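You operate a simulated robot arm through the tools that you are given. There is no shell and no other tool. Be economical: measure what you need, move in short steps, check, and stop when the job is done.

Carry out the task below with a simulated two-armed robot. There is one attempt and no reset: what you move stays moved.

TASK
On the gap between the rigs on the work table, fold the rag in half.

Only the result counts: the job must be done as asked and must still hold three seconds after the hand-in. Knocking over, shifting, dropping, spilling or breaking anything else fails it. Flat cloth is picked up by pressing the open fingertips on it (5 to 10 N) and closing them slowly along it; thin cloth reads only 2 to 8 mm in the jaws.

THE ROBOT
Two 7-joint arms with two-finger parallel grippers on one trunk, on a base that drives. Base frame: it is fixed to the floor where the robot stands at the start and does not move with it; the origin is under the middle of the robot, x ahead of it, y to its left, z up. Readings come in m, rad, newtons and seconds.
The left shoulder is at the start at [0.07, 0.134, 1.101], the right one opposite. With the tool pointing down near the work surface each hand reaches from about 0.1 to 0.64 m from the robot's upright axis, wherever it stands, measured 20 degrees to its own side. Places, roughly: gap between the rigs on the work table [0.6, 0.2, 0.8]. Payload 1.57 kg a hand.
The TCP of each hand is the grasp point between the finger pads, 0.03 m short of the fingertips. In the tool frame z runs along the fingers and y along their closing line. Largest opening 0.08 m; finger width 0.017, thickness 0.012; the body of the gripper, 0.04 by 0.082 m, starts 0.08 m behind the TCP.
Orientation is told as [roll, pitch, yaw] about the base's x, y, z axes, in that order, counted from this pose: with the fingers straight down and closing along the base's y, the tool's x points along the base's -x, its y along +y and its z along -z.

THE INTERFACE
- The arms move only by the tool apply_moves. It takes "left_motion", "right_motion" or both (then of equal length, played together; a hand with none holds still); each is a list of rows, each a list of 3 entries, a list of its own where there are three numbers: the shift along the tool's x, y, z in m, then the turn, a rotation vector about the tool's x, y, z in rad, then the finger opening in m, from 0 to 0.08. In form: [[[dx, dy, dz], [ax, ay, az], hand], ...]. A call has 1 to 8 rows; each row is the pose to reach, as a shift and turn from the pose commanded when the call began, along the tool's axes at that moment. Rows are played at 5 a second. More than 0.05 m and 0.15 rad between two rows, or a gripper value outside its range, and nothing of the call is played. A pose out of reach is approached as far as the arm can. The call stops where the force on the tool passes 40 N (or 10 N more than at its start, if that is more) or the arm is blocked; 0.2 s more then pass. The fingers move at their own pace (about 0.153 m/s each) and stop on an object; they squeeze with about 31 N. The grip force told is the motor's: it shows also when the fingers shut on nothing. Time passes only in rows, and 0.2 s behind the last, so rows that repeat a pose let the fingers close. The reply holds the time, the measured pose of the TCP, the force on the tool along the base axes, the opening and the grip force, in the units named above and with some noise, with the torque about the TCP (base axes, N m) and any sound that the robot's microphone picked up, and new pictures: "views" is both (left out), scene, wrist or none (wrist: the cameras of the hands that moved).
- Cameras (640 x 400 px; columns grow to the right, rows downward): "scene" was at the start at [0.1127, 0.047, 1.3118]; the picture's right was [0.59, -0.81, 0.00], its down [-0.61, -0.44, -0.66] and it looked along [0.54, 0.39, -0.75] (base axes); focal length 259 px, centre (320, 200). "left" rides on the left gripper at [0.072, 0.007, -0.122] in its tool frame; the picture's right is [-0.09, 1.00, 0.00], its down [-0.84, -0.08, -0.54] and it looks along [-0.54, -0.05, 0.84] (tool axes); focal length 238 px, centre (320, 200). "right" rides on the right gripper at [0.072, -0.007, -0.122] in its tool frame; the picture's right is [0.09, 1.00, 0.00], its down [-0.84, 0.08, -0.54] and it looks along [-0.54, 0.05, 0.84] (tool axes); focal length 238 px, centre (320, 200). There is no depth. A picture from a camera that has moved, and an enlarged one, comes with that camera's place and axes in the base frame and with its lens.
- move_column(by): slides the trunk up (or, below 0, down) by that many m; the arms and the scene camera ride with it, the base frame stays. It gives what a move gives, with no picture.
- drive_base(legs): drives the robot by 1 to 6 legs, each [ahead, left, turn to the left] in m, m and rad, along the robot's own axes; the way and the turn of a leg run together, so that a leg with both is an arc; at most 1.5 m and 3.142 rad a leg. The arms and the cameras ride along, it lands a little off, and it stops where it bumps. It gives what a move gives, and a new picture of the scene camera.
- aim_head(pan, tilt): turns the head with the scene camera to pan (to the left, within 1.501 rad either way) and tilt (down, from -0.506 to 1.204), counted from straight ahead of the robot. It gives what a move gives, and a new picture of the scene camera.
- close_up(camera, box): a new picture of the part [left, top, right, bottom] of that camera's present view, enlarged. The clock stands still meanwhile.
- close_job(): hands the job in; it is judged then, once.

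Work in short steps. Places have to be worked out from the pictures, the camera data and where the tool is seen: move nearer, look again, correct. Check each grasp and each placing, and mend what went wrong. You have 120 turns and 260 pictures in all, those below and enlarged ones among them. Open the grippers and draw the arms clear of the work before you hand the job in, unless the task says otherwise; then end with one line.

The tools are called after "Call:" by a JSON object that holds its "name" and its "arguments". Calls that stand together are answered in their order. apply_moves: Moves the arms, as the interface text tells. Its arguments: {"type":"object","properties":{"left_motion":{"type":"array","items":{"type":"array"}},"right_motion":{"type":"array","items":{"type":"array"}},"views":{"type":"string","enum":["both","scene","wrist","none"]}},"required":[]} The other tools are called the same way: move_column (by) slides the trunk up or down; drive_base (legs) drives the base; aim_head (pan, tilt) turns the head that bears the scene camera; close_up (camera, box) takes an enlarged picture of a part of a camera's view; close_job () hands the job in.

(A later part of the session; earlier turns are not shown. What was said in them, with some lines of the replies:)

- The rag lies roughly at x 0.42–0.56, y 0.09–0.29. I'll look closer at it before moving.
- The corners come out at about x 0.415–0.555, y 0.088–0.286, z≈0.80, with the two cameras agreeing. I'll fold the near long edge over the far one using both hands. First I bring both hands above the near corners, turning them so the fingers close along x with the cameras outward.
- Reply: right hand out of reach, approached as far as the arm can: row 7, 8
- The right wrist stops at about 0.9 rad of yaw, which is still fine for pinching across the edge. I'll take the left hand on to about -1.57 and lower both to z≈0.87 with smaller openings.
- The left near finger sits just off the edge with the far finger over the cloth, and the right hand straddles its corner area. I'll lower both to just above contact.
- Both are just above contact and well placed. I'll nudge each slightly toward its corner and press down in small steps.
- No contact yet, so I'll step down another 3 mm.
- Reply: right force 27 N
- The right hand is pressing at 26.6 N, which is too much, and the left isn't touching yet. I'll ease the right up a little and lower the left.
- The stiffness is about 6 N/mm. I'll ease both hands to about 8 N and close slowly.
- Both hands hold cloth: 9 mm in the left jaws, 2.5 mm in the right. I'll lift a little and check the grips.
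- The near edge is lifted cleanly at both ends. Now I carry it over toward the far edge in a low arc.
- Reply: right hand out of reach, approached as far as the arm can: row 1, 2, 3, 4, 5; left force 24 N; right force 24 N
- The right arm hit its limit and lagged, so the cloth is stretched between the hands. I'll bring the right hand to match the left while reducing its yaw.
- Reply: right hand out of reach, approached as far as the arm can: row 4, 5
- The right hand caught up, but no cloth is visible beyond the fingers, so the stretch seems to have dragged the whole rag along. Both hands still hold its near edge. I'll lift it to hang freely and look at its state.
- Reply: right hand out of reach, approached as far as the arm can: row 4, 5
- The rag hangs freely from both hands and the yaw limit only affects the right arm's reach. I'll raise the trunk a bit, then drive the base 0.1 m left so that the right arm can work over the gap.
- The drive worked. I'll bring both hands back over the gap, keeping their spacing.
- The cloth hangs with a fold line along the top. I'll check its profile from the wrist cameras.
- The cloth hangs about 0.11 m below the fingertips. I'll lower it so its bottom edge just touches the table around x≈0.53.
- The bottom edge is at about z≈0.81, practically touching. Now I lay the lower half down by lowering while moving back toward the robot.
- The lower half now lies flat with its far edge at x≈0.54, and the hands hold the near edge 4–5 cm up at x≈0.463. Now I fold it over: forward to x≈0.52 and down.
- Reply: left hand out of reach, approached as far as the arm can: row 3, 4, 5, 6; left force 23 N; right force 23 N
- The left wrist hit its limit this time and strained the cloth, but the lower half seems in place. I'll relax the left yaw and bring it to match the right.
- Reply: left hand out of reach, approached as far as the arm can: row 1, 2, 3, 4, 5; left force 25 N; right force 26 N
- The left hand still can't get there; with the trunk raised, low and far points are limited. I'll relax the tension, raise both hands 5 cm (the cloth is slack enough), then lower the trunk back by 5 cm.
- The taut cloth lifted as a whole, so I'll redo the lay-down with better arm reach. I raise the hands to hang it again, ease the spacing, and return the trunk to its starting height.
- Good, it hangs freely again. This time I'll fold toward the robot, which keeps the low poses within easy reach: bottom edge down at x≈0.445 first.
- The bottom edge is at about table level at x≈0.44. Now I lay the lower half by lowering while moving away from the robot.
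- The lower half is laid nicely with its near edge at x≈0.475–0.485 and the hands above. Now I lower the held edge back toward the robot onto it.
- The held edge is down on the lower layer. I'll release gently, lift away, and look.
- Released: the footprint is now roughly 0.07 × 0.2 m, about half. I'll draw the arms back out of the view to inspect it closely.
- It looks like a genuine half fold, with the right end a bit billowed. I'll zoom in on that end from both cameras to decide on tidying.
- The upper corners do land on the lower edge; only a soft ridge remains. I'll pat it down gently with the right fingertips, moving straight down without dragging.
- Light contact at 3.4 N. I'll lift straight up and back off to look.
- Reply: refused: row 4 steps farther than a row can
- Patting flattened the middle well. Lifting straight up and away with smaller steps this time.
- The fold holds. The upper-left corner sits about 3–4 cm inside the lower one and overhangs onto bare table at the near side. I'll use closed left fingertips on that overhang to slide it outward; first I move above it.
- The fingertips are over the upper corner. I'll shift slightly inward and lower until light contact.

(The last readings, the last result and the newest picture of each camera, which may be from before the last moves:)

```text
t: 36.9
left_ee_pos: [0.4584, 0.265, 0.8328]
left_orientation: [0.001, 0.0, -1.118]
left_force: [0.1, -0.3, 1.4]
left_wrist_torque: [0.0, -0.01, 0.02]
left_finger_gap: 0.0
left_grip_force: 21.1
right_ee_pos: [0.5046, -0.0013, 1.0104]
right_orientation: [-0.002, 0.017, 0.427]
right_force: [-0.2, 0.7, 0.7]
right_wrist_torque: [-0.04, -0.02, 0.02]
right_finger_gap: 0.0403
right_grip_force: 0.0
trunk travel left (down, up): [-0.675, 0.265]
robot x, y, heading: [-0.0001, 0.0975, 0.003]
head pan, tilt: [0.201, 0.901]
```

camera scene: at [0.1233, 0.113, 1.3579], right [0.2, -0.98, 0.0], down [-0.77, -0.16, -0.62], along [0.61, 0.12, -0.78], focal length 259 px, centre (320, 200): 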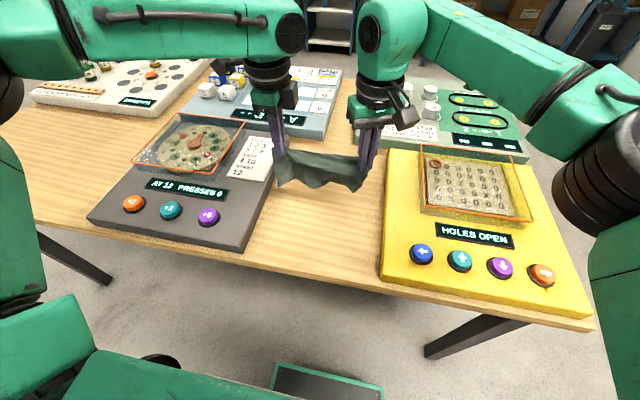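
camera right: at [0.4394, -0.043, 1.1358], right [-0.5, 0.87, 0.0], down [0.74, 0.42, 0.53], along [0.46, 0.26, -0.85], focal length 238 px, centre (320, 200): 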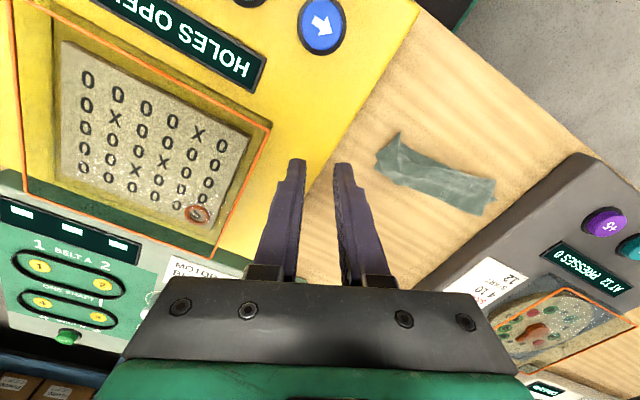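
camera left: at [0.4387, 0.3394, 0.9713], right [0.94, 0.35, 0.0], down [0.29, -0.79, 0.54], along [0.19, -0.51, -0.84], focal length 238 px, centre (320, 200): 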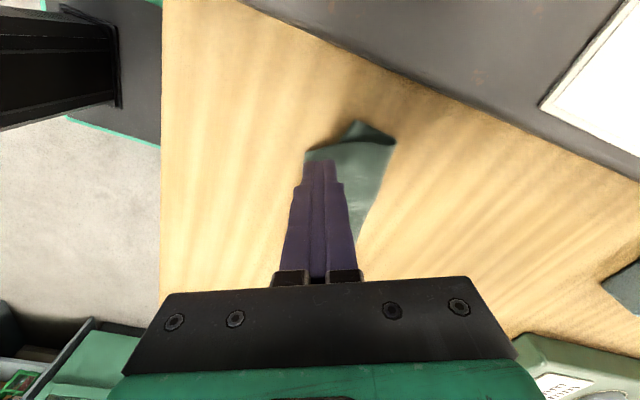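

Contact is at 1.4 N. I'll press a touch more, slide outward about 3 cm (+y, slightly +x), then lift.

Call:
{"name": "apply_moves", "arguments": {"left_motion": [[[0, 0, 0.0008], [0, 0, 0], 0.0], [[0.0055, 0.006, 0.0008], [0, 0, 0], 0.0], [[0.011, 0.012, 0.0008], [0, 0, 0], 0.0], [[0.0164, 0.018, 0.0008], [0, 0, 0], 0.0], [[0.0218, 0.0239, 0.0008], [0, 0, 0], 0.0]], "views": "wrist"}}

Call:
{"name": "close_up", "arguments": {"camera": "scene", "box": [260, 130, 385, 230]}}

Call:
{"name": "close_up", "arguments": {"camera": "right", "box": [330, 110, 530, 270]}}

```text
t: 38.1
left_ee_pos: [0.4687, 0.2967, 0.8322]
left_orientation: [0.001, 0.0, -1.12]
left_force: [0.9, -1.1, 4.2]
left_wrist_torque: [-0.03, -0.04, -0.01]
left_finger_gap: 0.0
left_grip_force: 21.0
right_ee_pos: [0.5024, -0.0004, 1.0116]
right_orientation: [-0.003, 0.015, 0.426]
right_force: [-0.1, 0.5, -0.2]
right_wrist_torque: [-0.01, 0.01, 0.0]
right_finger_gap: 0.0402
right_grip_force: 0.0
trunk travel left (down, up): [-0.675, 0.265]
robot x, y, heading: [0.0012, 0.0978, 0.001]
head pan, tilt: [0.201, 0.901]
camera left: at [0.4463, 0.3626, 0.9537], right [0.94, 0.35, 0.0], down [0.29, -0.79, 0.54], along [0.19, -0.51, -0.84], focal length 238 px, centre (320, 200)
```

left: 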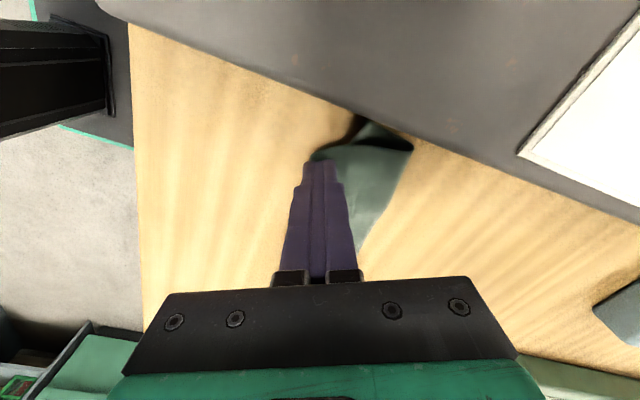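

```text
4.00 times, centred on (322, 180) of scene
camera zoom: at [0.1225, 0.1128, 1.308], right [0.2, -0.98, 0.0], down [-0.77, -0.16, -0.62], along [0.61, 0.12, -0.78], focal length 1035 px, centre (310, 280)
```

zoom: 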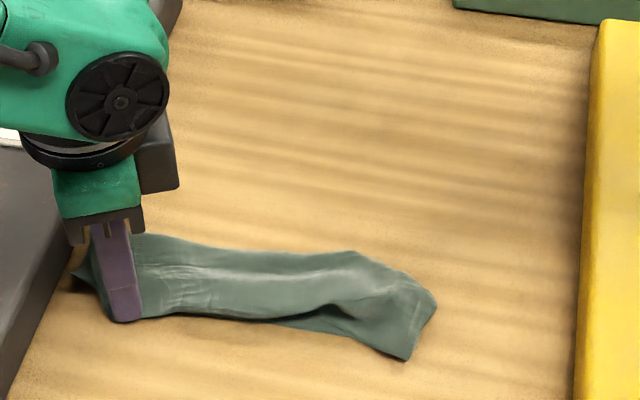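

```text
2.50 times, centred on (430, 190) of right
camera zoom: at [0.4432, -0.0359, 1.1336], right [-0.5, 0.87, 0.0], down [0.74, 0.42, 0.53], along [0.46, 0.26, -0.85], focal length 596 px, centre (45, 225)
```

zoom: 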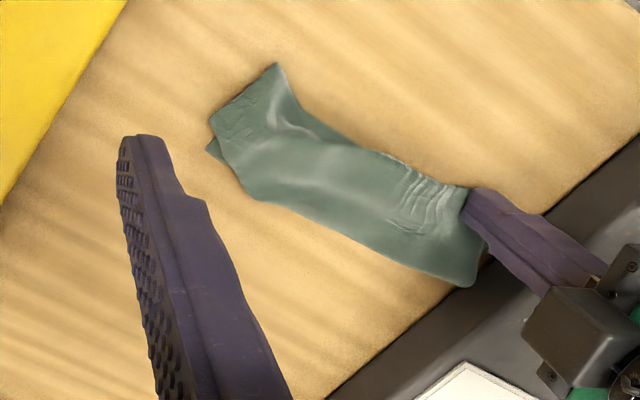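

The whole rag slid together. I'll keep the left fingertips holding the upper corner and press both layers at the right end with the right hand. Then I drag that end back to -y, which both recentres the rag and takes the wrinkles out of the upper layer.

Call:
{"name": "apply_moves", "arguments": {"right_motion": [[[-0.0155, 0.0358, 0.0], [0, 0, 0], 0.04], [[-0.031, 0.0716, 0.02], [0, 0, 0], 0.04], [[-0.0465, 0.1074, 0.05], [0, 0, 0], 0.04], [[-0.062, 0.1432, 0.075], [0, 0, 0], 0.04], [[-0.062, 0.1432, 0.12], [0, 0, 0], 0.04], [[-0.062, 0.1432, 0.155], [0, 0, 0], 0.04], [[-0.062, 0.1432, 0.174], [0, 0, 0], 0.04], [[-0.062, 0.1432, 0.1775], [0, 0, 0], 0.04]], "views": "none"}}

Call:
{"name": "close_up", "arguments": {"camera": "scene", "box": [260, 130, 385, 230]}}

```text
t: 39.9
left_ee_pos: [0.4666, 0.2965, 0.8338]
left_orientation: [0.004, 0.0, -1.121]
left_force: [1.1, -0.4, 1.6]
left_wrist_torque: [-0.01, -0.03, -0.03]
left_finger_gap: 0.0
left_grip_force: 21.6
right_ee_pos: [0.4974, 0.1534, 0.8338]
right_orientation: [-0.003, 0.012, 0.425]
right_force: [1.2, -0.4, 15.5]
right_wrist_torque: [0.32, 0.02, -0.01]
right_finger_gap: 0.0402
right_grip_force: 0.1
trunk travel left (down, up): [-0.675, 0.265]
robot x, y, heading: [0.0001, 0.0963, 0.001]
head pan, tilt: [0.201, 0.901]
```

```text
4.00 times, centred on (322, 180) of scene
camera zoom: at [0.1203, 0.1126, 1.3084], right [0.2, -0.98, 0.0], down [-0.77, -0.16, -0.62], along [0.61, 0.12, -0.78], focal length 1035 px, centre (310, 280)
```

zoom: 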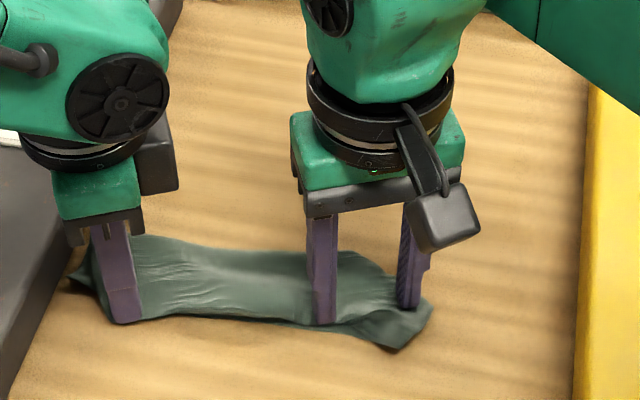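

Right presses at 15 N, left at 1.6 N. I'll add a little pressure on the left and drag the right hand 3 cm to -y.

Call:
{"name": "apply_moves", "arguments": {"right_motion": [[[0, 0, -0.0005], [0, 0, 0], 0.04], [[0.003, -0.0068, -0.0005], [0, 0, 0], 0.04], [[0.006, -0.0136, -0.0005], [0, 0, 0], 0.04], [[0.009, -0.0204, -0.0005], [0, 0, 0], 0.04], [[0.0124, -0.0273, -0.0005], [0, 0, 0], 0.04]], "left_motion": [[[0, 0, 0.0006], [0, 0, 0], 0.0], [[0, 0, 0.0006], [0, 0, 0], 0.0], [[0, 0, 0.0006], [0, 0, 0], 0.0], [[0, 0, 0.0006], [0, 0, 0], 0.0], [[0, 0, 0.0006], [0, 0, 0], 0.0]], "views": "none"}}

Call:
{"name": "close_up", "arguments": {"camera": "scene", "box": [260, 130, 385, 230]}}

```text
t: 41.1
left_ee_pos: [0.4702, 0.2945, 0.833]
left_orientation: [0.004, 0.0, -1.122]
left_force: [0.5, -2.9, 4.2]
left_wrist_torque: [-0.1, -0.07, 0.01]
left_finger_gap: 0.0
left_grip_force: 21.4
right_ee_pos: [0.4975, 0.1232, 0.8348]
right_orientation: [-0.003, 0.014, 0.426]
right_force: [-0.6, 5.2, 3.5]
right_wrist_torque: [0.27, 0.07, 0.02]
right_finger_gap: 0.0372
right_grip_force: 3.8
trunk travel left (down, up): [-0.675, 0.265]
robot x, y, heading: [0.0009, 0.0973, 0.0]
head pan, tilt: [0.201, 0.901]
```

```text
4.00 times, centred on (322, 180) of scene
camera zoom: at [0.1218, 0.1125, 1.308], right [0.2, -0.98, 0.0], down [-0.77, -0.16, -0.62], along [0.61, 0.12, -0.78], focal length 1035 px, centre (310, 280)
```

zoom: 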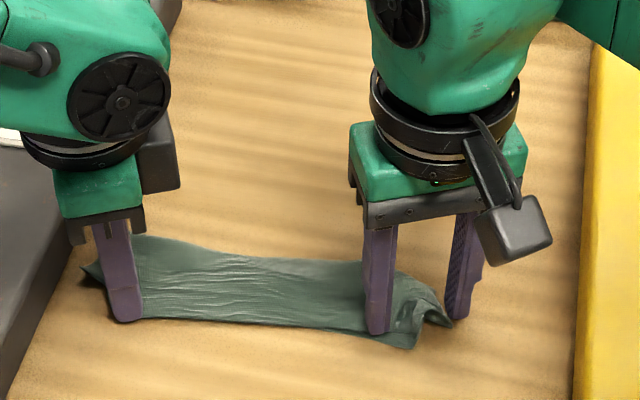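

The cloth stretched flat. I'll lift both hands straight up and draw them aside to inspect.

Call:
{"name": "apply_moves", "arguments": {"right_motion": [[[0, 0, -0.01], [0, 0, 0], 0.045], [[0, 0, -0.045], [0, 0, 0], 0.045], [[0, 0, -0.09], [0, 0, 0], 0.045], [[0.0142, -0.0283, -0.12], [0, 0, 0], 0.045], [[0.0314, -0.0636, -0.145], [0, 0, 0], 0.045], [[0.0486, -0.0989, -0.165], [0, 0, 0], 0.045]], "left_motion": [[[0, 0, -0.01], [0, 0, 0], 0.0], [[0, 0, -0.045], [0, 0, 0], 0.0], [[0, 0, -0.09], [0, 0, 0], 0.0], [[0.03, 0, -0.12], [0, 0, 0], 0.0], [[0.06, -0.02, -0.15], [0, 0, 0], 0.0], [[0.09, -0.04, -0.18], [0, 0, 0], 0.0]], "views": "none"}}

Call:
{"name": "close_up", "arguments": {"camera": "scene", "box": [260, 130, 385, 230]}}

Call:
{"name": "close_up", "arguments": {"camera": "right", "box": [330, 110, 530, 270]}}

```text
t: 42.5
left_ee_pos: [0.3925, 0.3582, 1.016]
left_orientation: [0.002, 0.001, -1.121]
left_force: [0.1, 0.5, 0.6]
left_wrist_torque: [-0.01, -0.02, 0.02]
left_finger_gap: 0.0
left_grip_force: 21.3
right_ee_pos: [0.4944, 0.0141, 1.0003]
right_orientation: [-0.001, 0.014, 0.428]
right_force: [0.5, -0.5, 0.5]
right_wrist_torque: [0.01, 0.0, 0.02]
right_finger_gap: 0.0449
right_grip_force: 0.0
trunk travel left (down, up): [-0.675, 0.265]
robot x, y, heading: [-0.0029, 0.0986, 0.003]
head pan, tilt: [0.201, 0.901]
```

```text
4.00 times, centred on (322, 180) of scene
camera zoom: at [0.1207, 0.1124, 1.3082], right [0.2, -0.98, 0.0], down [-0.77, -0.16, -0.62], along [0.61, 0.12, -0.78], focal length 1035 px, centre (310, 280)
```

zoom: 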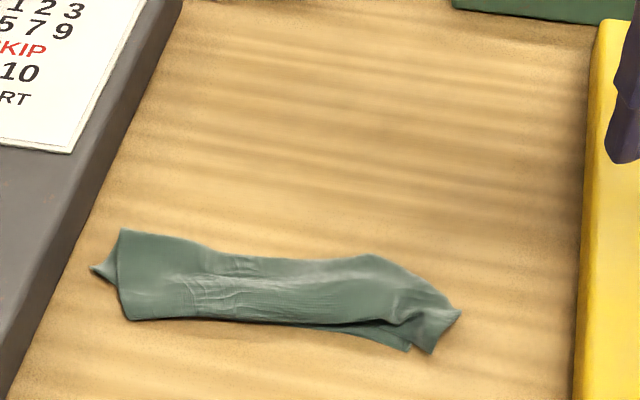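

```text
2.50 times, centred on (430, 190) of right
camera zoom: at [0.4352, -0.0208, 1.1222], right [-0.5, 0.87, 0.0], down [0.74, 0.42, 0.53], along [0.46, 0.26, -0.85], focal length 596 px, centre (45, 225)
```

zoom: 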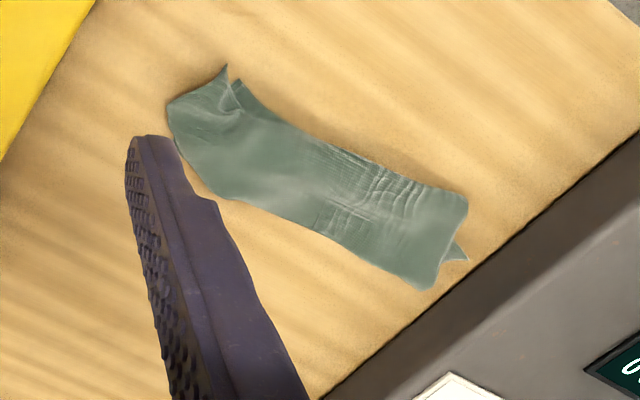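

The rag lies folded in half, flat and centred in the gap, with nothing else touched. I'll open both grippers and raise the arms clear.

Call:
{"name": "apply_moves", "arguments": {"right_motion": [[[0.01, -0.02, -0.02], [0, 0, 0], 0.08], [[0.02, -0.04, -0.04], [0, 0, 0], 0.08], [[0.02, -0.04, -0.04], [0, 0, 0], 0.08]], "left_motion": [[[0.02, 0, -0.02], [0, 0, 0], 0.08], [[0.04, 0, -0.04], [0, 0, 0], 0.08], [[0.04, 0, -0.04], [0, 0, 0], 0.08]], "views": "scene"}}

```text
t: 43.3
left_ee_pos: [0.3804, 0.3969, 1.0523]
left_orientation: [0.0, 0.001, -1.121]
left_force: [1.1, 0.6, -0.2]
left_wrist_torque: [-0.02, 0.02, 0.01]
left_finger_gap: 0.0801
left_grip_force: 0.0
right_ee_pos: [0.4988, -0.0286, 1.0402]
right_orientation: [-0.001, 0.019, 0.427]
right_force: [0.1, 0.3, 0.7]
right_wrist_torque: [0.0, 0.01, 0.01]
right_finger_gap: 0.0803
right_grip_force: 0.0
trunk travel left (down, up): [-0.675, 0.265]
robot x, y, heading: [-0.0027, 0.096, -0.002]
head pan, tilt: [0.201, 0.901]
camera scene: at [0.1247, 0.1136, 1.3077], right [0.2, -0.98, 0.0], down [-0.77, -0.16, -0.62], along [0.61, 0.12, -0.78], focal length 259 px, centre (320, 200)
```

scene: 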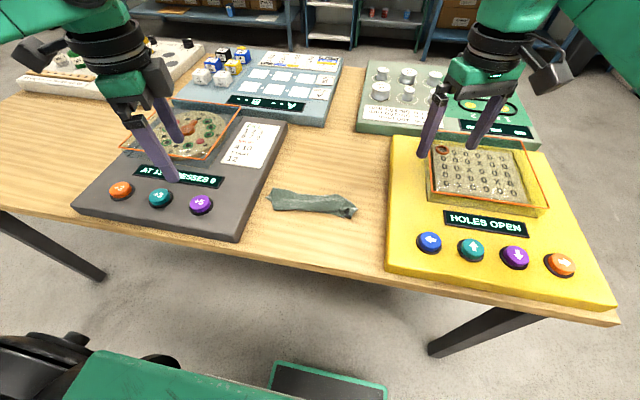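

The arms are clear, the grippers are open and the rag is folded in the gap, so I'm handing in.

Call:
{"name": "close_job", "arguments": {}}

```text
The job is handed in.
```

The rag is folded in half in the gap between the rigs, with the upper left corner about 3–4 cm off the lower one; nothing else was seen to move, and both grippers are open and clear.
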